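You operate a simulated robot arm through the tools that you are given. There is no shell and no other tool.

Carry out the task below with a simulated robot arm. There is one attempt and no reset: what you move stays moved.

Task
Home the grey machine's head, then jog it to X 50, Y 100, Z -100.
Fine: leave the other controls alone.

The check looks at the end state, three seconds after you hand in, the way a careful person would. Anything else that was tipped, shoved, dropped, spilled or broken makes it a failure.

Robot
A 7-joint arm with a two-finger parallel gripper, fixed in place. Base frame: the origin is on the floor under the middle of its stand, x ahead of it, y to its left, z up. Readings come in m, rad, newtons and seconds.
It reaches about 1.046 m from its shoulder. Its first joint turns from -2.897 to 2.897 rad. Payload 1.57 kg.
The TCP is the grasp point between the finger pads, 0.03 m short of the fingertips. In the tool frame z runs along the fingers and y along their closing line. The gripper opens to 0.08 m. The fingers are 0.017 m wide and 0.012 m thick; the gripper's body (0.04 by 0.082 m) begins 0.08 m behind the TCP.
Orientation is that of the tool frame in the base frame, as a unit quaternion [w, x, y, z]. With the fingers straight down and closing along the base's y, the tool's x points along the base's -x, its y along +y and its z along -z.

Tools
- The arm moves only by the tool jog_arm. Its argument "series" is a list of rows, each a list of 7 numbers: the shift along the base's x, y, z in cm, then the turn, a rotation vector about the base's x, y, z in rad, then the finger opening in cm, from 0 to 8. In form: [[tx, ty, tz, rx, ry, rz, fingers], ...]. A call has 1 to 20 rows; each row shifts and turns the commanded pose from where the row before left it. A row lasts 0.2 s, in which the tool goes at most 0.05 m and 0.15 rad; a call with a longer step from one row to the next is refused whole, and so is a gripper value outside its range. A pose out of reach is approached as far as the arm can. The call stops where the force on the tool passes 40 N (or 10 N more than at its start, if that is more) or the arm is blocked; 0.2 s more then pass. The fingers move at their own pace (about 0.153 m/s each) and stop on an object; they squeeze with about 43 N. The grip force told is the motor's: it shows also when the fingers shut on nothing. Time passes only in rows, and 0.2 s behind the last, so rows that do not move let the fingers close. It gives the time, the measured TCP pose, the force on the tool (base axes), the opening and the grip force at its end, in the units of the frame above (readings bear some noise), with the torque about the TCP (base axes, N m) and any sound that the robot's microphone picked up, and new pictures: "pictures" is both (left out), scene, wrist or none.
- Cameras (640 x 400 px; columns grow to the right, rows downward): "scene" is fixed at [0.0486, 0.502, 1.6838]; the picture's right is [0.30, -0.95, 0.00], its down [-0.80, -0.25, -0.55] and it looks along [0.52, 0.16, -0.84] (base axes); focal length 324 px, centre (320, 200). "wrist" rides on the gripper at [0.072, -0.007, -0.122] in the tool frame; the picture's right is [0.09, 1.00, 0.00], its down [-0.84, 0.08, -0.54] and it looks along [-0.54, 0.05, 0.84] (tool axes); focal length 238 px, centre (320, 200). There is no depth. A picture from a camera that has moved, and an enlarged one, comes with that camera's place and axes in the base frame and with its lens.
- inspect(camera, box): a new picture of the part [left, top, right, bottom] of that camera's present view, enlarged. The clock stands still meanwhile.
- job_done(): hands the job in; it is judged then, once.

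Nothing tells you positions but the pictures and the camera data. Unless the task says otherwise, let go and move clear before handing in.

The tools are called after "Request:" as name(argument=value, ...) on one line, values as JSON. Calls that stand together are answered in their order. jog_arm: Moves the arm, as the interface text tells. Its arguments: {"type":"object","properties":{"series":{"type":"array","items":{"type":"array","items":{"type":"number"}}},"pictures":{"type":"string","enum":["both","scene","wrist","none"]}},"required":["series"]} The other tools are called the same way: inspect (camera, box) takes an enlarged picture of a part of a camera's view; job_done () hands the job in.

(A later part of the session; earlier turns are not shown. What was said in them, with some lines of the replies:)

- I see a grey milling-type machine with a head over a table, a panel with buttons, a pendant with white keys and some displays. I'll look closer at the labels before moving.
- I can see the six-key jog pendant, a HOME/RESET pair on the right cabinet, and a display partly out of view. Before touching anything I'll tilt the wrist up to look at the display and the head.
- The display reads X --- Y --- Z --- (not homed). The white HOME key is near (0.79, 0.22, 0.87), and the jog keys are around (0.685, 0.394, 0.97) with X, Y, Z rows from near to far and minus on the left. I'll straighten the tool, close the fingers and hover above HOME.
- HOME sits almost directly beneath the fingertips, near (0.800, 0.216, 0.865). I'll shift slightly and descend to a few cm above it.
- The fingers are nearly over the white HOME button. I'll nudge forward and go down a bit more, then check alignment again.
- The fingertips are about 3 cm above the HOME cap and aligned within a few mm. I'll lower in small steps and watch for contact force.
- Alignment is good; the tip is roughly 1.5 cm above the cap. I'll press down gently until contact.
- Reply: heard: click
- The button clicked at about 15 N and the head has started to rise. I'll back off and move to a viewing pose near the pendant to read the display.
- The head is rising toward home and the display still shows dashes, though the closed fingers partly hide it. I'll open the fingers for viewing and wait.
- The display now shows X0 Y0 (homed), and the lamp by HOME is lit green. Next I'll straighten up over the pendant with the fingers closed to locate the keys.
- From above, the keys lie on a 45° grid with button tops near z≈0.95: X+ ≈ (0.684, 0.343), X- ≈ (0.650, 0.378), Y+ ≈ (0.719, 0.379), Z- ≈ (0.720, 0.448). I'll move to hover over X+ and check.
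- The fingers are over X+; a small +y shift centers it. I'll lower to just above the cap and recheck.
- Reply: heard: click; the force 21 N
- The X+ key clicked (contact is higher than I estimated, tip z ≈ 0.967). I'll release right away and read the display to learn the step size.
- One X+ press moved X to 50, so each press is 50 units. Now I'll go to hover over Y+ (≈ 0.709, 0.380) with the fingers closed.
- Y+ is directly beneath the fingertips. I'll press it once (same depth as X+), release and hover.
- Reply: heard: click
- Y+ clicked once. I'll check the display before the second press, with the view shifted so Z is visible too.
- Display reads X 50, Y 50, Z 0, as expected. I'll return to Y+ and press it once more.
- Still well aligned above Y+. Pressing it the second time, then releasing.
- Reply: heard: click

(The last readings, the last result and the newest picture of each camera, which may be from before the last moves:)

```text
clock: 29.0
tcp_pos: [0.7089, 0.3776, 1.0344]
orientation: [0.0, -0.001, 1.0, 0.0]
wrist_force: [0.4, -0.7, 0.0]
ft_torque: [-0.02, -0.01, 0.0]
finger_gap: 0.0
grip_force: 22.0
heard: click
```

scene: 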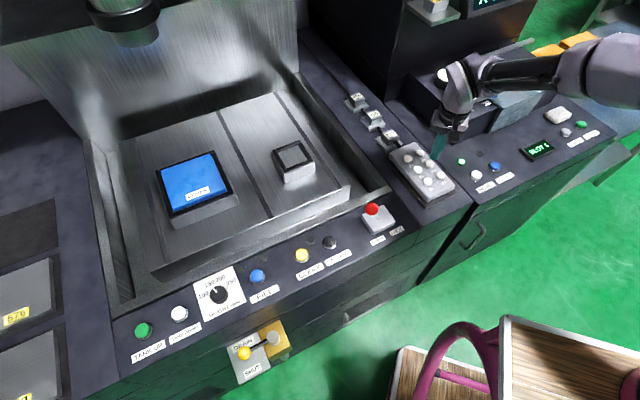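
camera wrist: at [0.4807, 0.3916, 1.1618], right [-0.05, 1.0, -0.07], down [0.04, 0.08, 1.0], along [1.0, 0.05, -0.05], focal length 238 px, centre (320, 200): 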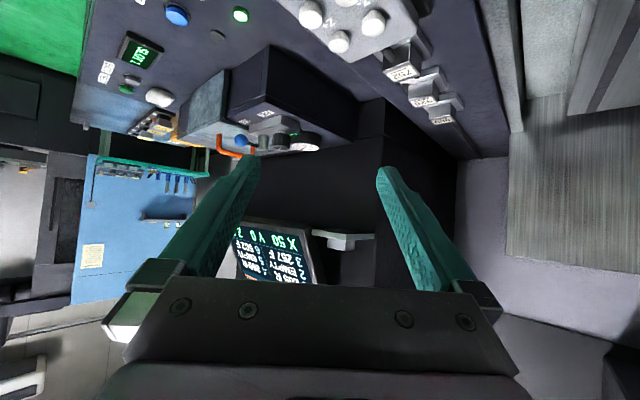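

Click heard for the second Y+ press. Next I'll slide over to hover above Z- (≈ 0.710, 0.442) and check.

Request:
jog_arm(series=[[0, 2.1, 0.5, 0, 0, 0, 0], [0.1, 2.1, 0.5, 0, 0, 0, 0], [0, 2.2, 0, 0, 0, 0, 0], [0, 0, 0, 0, 0, 0, 0]], pictures="scene")

Request:
inspect(camera="wrist", box=[220, 80, 420, 220])

Request:
inspect(camera="scene", box=[380, 110, 480, 210])

```text
clock: 30.0
tcp_pos: [0.7097, 0.4423, 1.0433]
orientation: [0.0, 0.0, 1.0, 0.0]
wrist_force: [-0.3, 0.2, -0.1]
ft_torque: [0.01, 0.03, -0.02]
finger_gap: 0.0
grip_force: 21.4
```

scene: 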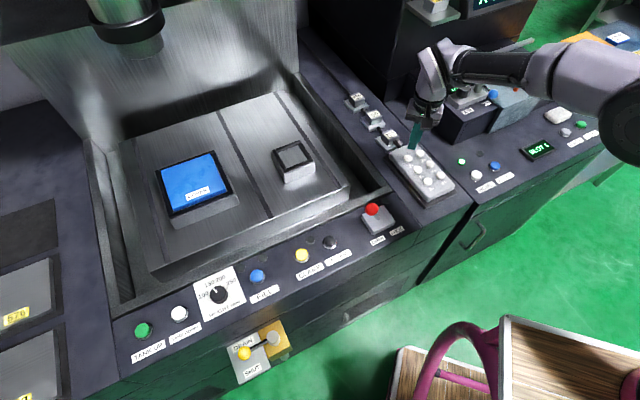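

```text
2.86 times, centred on (320, 150) of wrist
camera zoom: at [0.6388, 0.4372, 1.1664], right [-0.09, 1.0, 0.0], down [0.84, 0.08, 0.54], along [0.54, 0.05, -0.84], focal length 681 px, centre (320, 343)
```

zoom: 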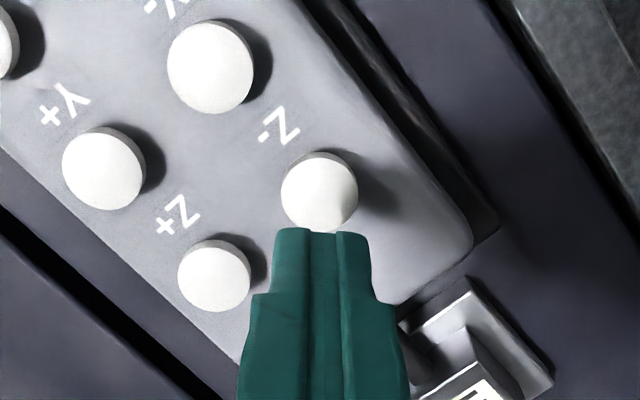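

```text
4.00 times, centred on (430, 160) of scene
camera zoom: at [0.0486, 0.502, 1.6838], right [0.3, -0.95, 0.0], down [-0.8, -0.25, -0.55], along [0.52, 0.16, -0.84], focal length 1295 px, centre (-120, 360)
```

zoom: 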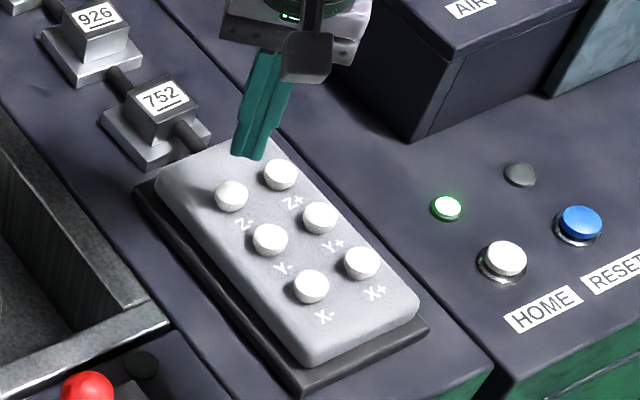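

Z- is centered beneath the fingertips. Pressing it once and releasing.

Request:
jog_arm(series=[[0, 0, -2, 0, 0, 0, 0], [0, 0, -1, 0, 0, 0, 0], [0, 0, -1, 0, 0, 0, 0], [0, 0, -0.8, 0, 0, 0, 0], [0, 0, 1.8, 0, 0, 0, 0], [0, 0, 1, 0, 0, 0, 0], [0, 0, 0, 0, 0, 0, 0]], pictures="scene")

```text
clock: 31.6
tcp_pos: [0.7107, 0.4424, 1.0242]
orientation: [0.0, -0.001, 1.0, 0.0]
wrist_force: [0.9, -0.2, 0.0]
ft_torque: [-0.02, -0.01, 0.0]
finger_gap: 0.0001
grip_force: 21.9
heard: click
```

scene: 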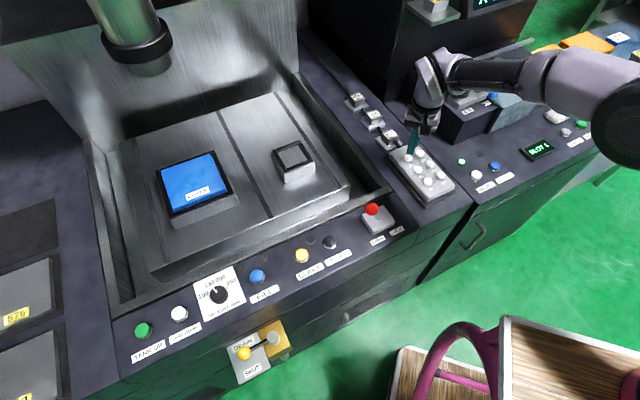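

The head lowered after one click. I'll read the display before pressing again.

Request:
jog_arm(series=[[-1.27, -1.3, 1.8, 0, -0.136, 0, 0], [-1.27, -1.3, 1.8, 0, -0.136, 0, 0], [-1.27, -1.3, 1.8, 0, -0.136, 0, 8], [-1.27, -1.3, 1.8, 0, -0.136, 0, 8], [-1.27, -1.3, 1.8, 0, -0.136, 0, 8], [-1.27, -1.3, 1.8, 0, -0.136, 0, 8], [-1.27, -1.3, 1.8, 0, -0.136, 0, 8], [0, 0, 0, 0, 0, 0, 8]], pictures="none")

Request:
inspect(camera="wrist", box=[200, 180, 400, 300])

```text
clock: 33.4
tcp_pos: [0.6211, 0.3527, 1.1504]
orientation: [0.458, 0.0, 0.889, 0.001]
wrist_force: [0.5, 0.6, 0.2]
ft_torque: [0.02, -0.02, -0.01]
finger_gap: 0.0799
grip_force: 0.0
```

```text
3.20 times, centred on (300, 240) of wrist
camera zoom: at [0.4811, 0.3471, 1.1628], right [-0.05, 1.0, -0.07], down [0.04, 0.08, 1.0], along [1.0, 0.05, -0.05], focal length 763 px, centre (384, 72)
```

zoom: 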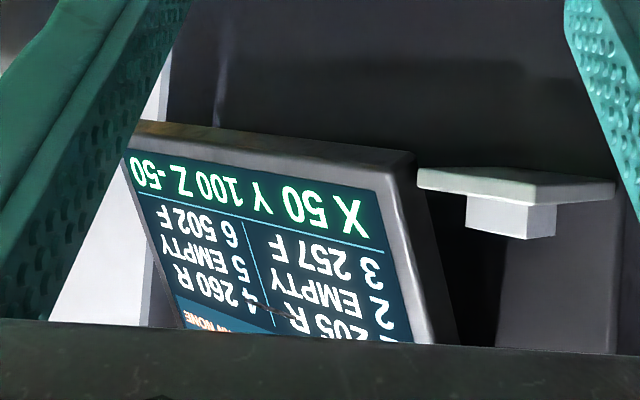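

Display reads X 50, Y 100, Z -50. One more Z- press is needed, so I'll return to hover over Z-.

Request:
jog_arm(series=[[1.27, 1.3, -1.8, 0, 0.136, 0, 0], [1.27, 1.3, -1.8, 0, 0.136, 0, 0], [1.27, 1.3, -1.8, 0, 0.136, 0, 0], [1.27, 1.3, -1.8, 0, 0.136, 0, 0], [1.27, 1.3, -1.8, 0, 0.136, 0, 0], [1.27, 1.3, -1.8, 0, 0.136, 0, 0], [1.27, 1.3, -1.8, 0, 0.136, 0, 0], [0, 0, 0, 0, 0, 0, 0], [0, 0, 0, 0, 0, 0, 0]], pictures="none")

Request:
inspect(camera="wrist", box=[220, 80, 420, 220])

```text
clock: 35.4
tcp_pos: [0.7118, 0.444, 1.0247]
orientation: [0.0, 0.0, 1.0, 0.0]
wrist_force: [-1.1, 0.0, 0.2]
ft_torque: [-0.02, 0.02, -0.02]
finger_gap: 0.0001
grip_force: 21.0
```

```text
2.86 times, centred on (320, 150) of wrist
camera zoom: at [0.6402, 0.4378, 1.1467], right [-0.09, 1.0, 0.0], down [0.84, 0.08, 0.54], along [0.54, 0.05, -0.84], focal length 681 px, centre (320, 343)
```

zoom: 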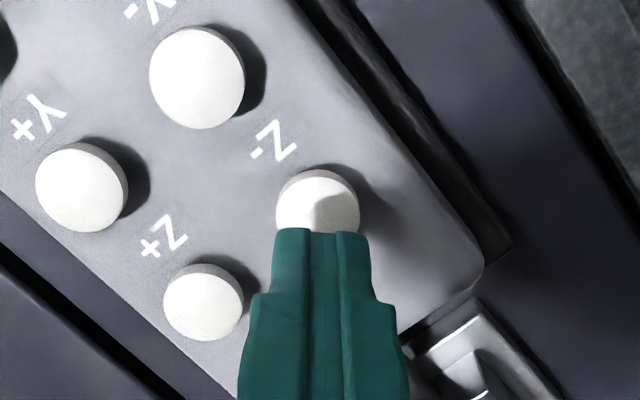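

Aligned over Z- again. Pressing it the second and last time.

Request:
jog_arm(series=[[0, 0, -1, 0, 0, 0, 0], [0, 0, -1, 0, 0, 0, 0], [0, 0, -0.8, 0, 0, 0, 0], [0, 0, 1.8, 0, 0, 0, 0], [0, 0, 2, 0, 0, 0, 0], [0, 0, 0, 0, 0, 0, 0]], pictures="scene")

```text
clock: 36.8
tcp_pos: [0.7108, 0.4412, 1.0348]
orientation: [0.0, 0.0, 1.0, 0.0]
wrist_force: [0.0, -0.4, -0.7]
ft_torque: [0.02, 0.01, 0.0]
finger_gap: 0.0
grip_force: 21.8
heard: click
```

scene: 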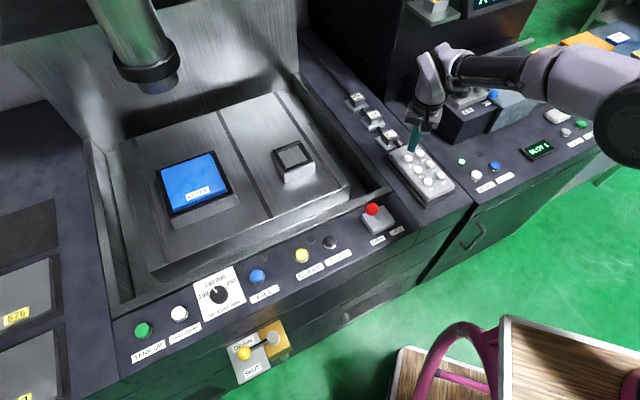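

The head came down further after the click. I'll pull clear and read the display to confirm.

Request:
jog_arm(series=[[-1.27, -1.3, 1.8, 0, -0.136, 0, 0], [-1.27, -1.3, 1.8, 0, -0.136, 0, 0], [-1.27, -1.3, 1.8, 0, -0.136, 0, 8], [-1.27, -1.3, 1.8, 0, -0.136, 0, 8], [-1.27, -1.3, 1.8, 0, -0.136, 0, 8], [-1.27, -1.3, 1.8, 0, -0.136, 0, 8], [-1.27, -1.3, 1.8, 0, -0.136, 0, 8], [0, 0, 0, 0, 0, 0, 8], [0, 0, 0, 0, 0, 0, 8], [0, 0, 0, 0, 0, 0, 8]], pictures="both")

Request:
inspect(camera="wrist", box=[220, 200, 340, 290])

```text
clock: 39.0
tcp_pos: [0.6212, 0.3499, 1.1625]
orientation: [0.458, 0.001, 0.889, 0.0]
wrist_force: [-0.6, -1.0, -0.5]
ft_torque: [-0.01, 0.0, -0.03]
finger_gap: 0.0799
grip_force: 0.1
camera wrist: at [0.4814, 0.3449, 1.1738], right [-0.05, 1.0, -0.07], down [0.04, 0.08, 1.0], along [1.0, 0.05, -0.05], focal length 238 px, centre (320, 200)
```

scene: 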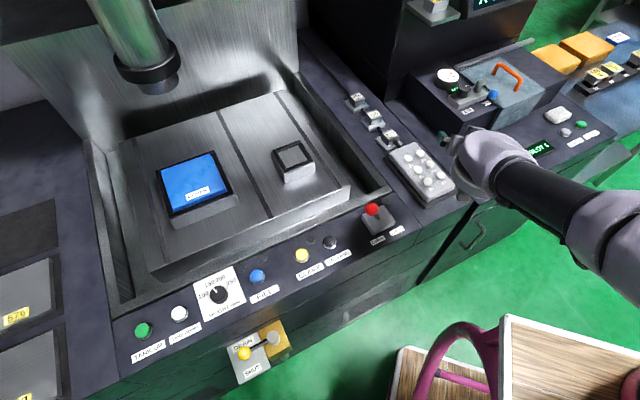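
wrist: 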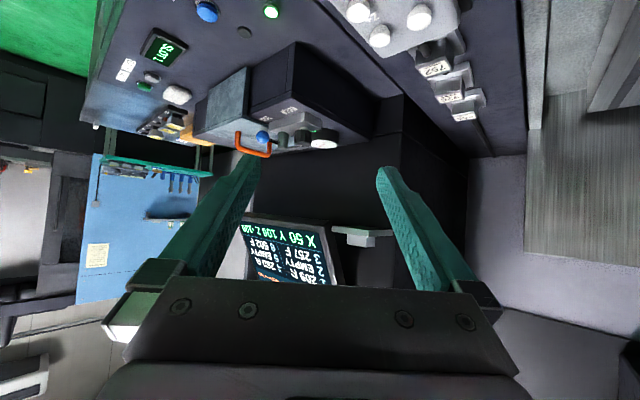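

```text
4.44 times, centred on (280, 245) of wrist
camera zoom: at [0.4814, 0.3449, 1.1738], right [-0.05, 1.0, -0.07], down [0.04, 0.08, 1.0], along [1.0, 0.05, -0.05], focal length 1059 px, centre (498, 0)
```

zoom: 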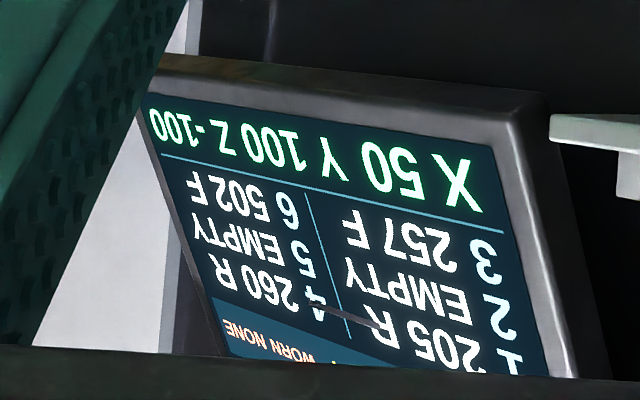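

The display confirms X 50, Y 100, Z -100, and nothing else was touched. I'll rise back clear of the machine and hand in.

Request:
jog_arm(series=[[-2, 0, 4, 0, 0, 0, 8], [-2, 0, 4, 0, 0, 0, 8], [-2, 0, 4, 0, 0, 0, 8], [0, 0, 0, 0, 0, 0, 8]], pictures="both")

Request:
inspect(camera="wrist", box=[220, 170, 360, 290])

```text
clock: 40.0
tcp_pos: [0.5617, 0.3519, 1.2818]
orientation: [0.458, 0.0, 0.889, 0.0]
wrist_force: [-0.3, -0.1, 0.2]
ft_torque: [-0.02, 0.02, 0.02]
finger_gap: 0.0801
grip_force: 0.1
camera wrist: at [0.421, 0.3466, 1.294], right [-0.05, 1.0, -0.08], down [0.04, 0.08, 1.0], along [1.0, 0.05, -0.05], focal length 238 px, centre (320, 200)
```

scene: 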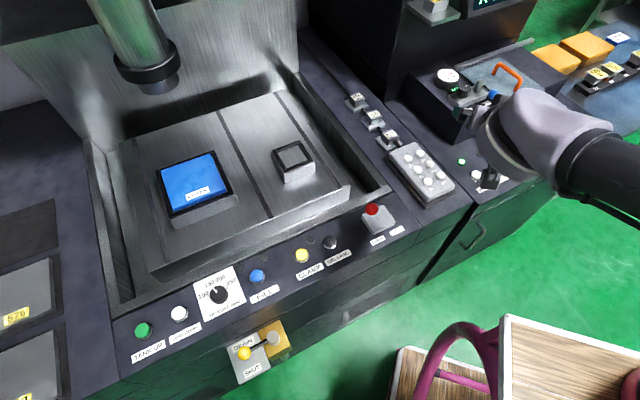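
wrist: 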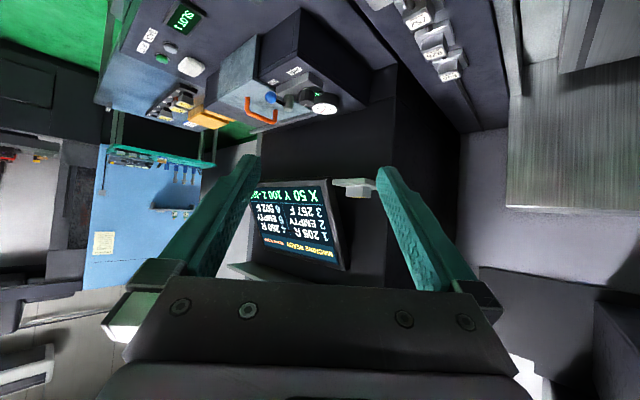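

```text
3.33 times, centred on (290, 230) of wrist
camera zoom: at [0.421, 0.3466, 1.294], right [-0.05, 1.0, -0.08], down [0.04, 0.08, 1.0], along [1.0, 0.05, -0.05], focal length 794 px, centre (420, 100)
```

zoom: 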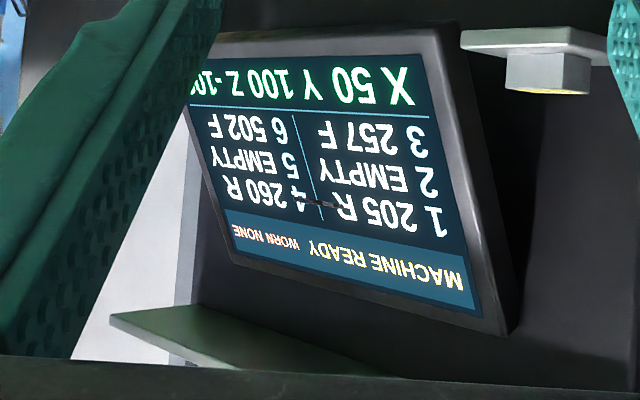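

The display reads "MACHINE READY", with X 50, Y 100, Z -100. The arm is clear, so I'm handing in.

Request:
job_done()

```text
The job is handed in.
```

The grey machine's head is homed and now sits at X 50, Y 100, Z -100. The display showed those values along with "MACHINE READY" before I handed in.

I pressed HOME once. Each jog key moves the head 50 per press, so it took X+ once, Y+ twice and Z- twice. I read the display between presses.

I touched no other controls. Nothing was tipped or moved, and the arm is clear of the machine with the fingers open.
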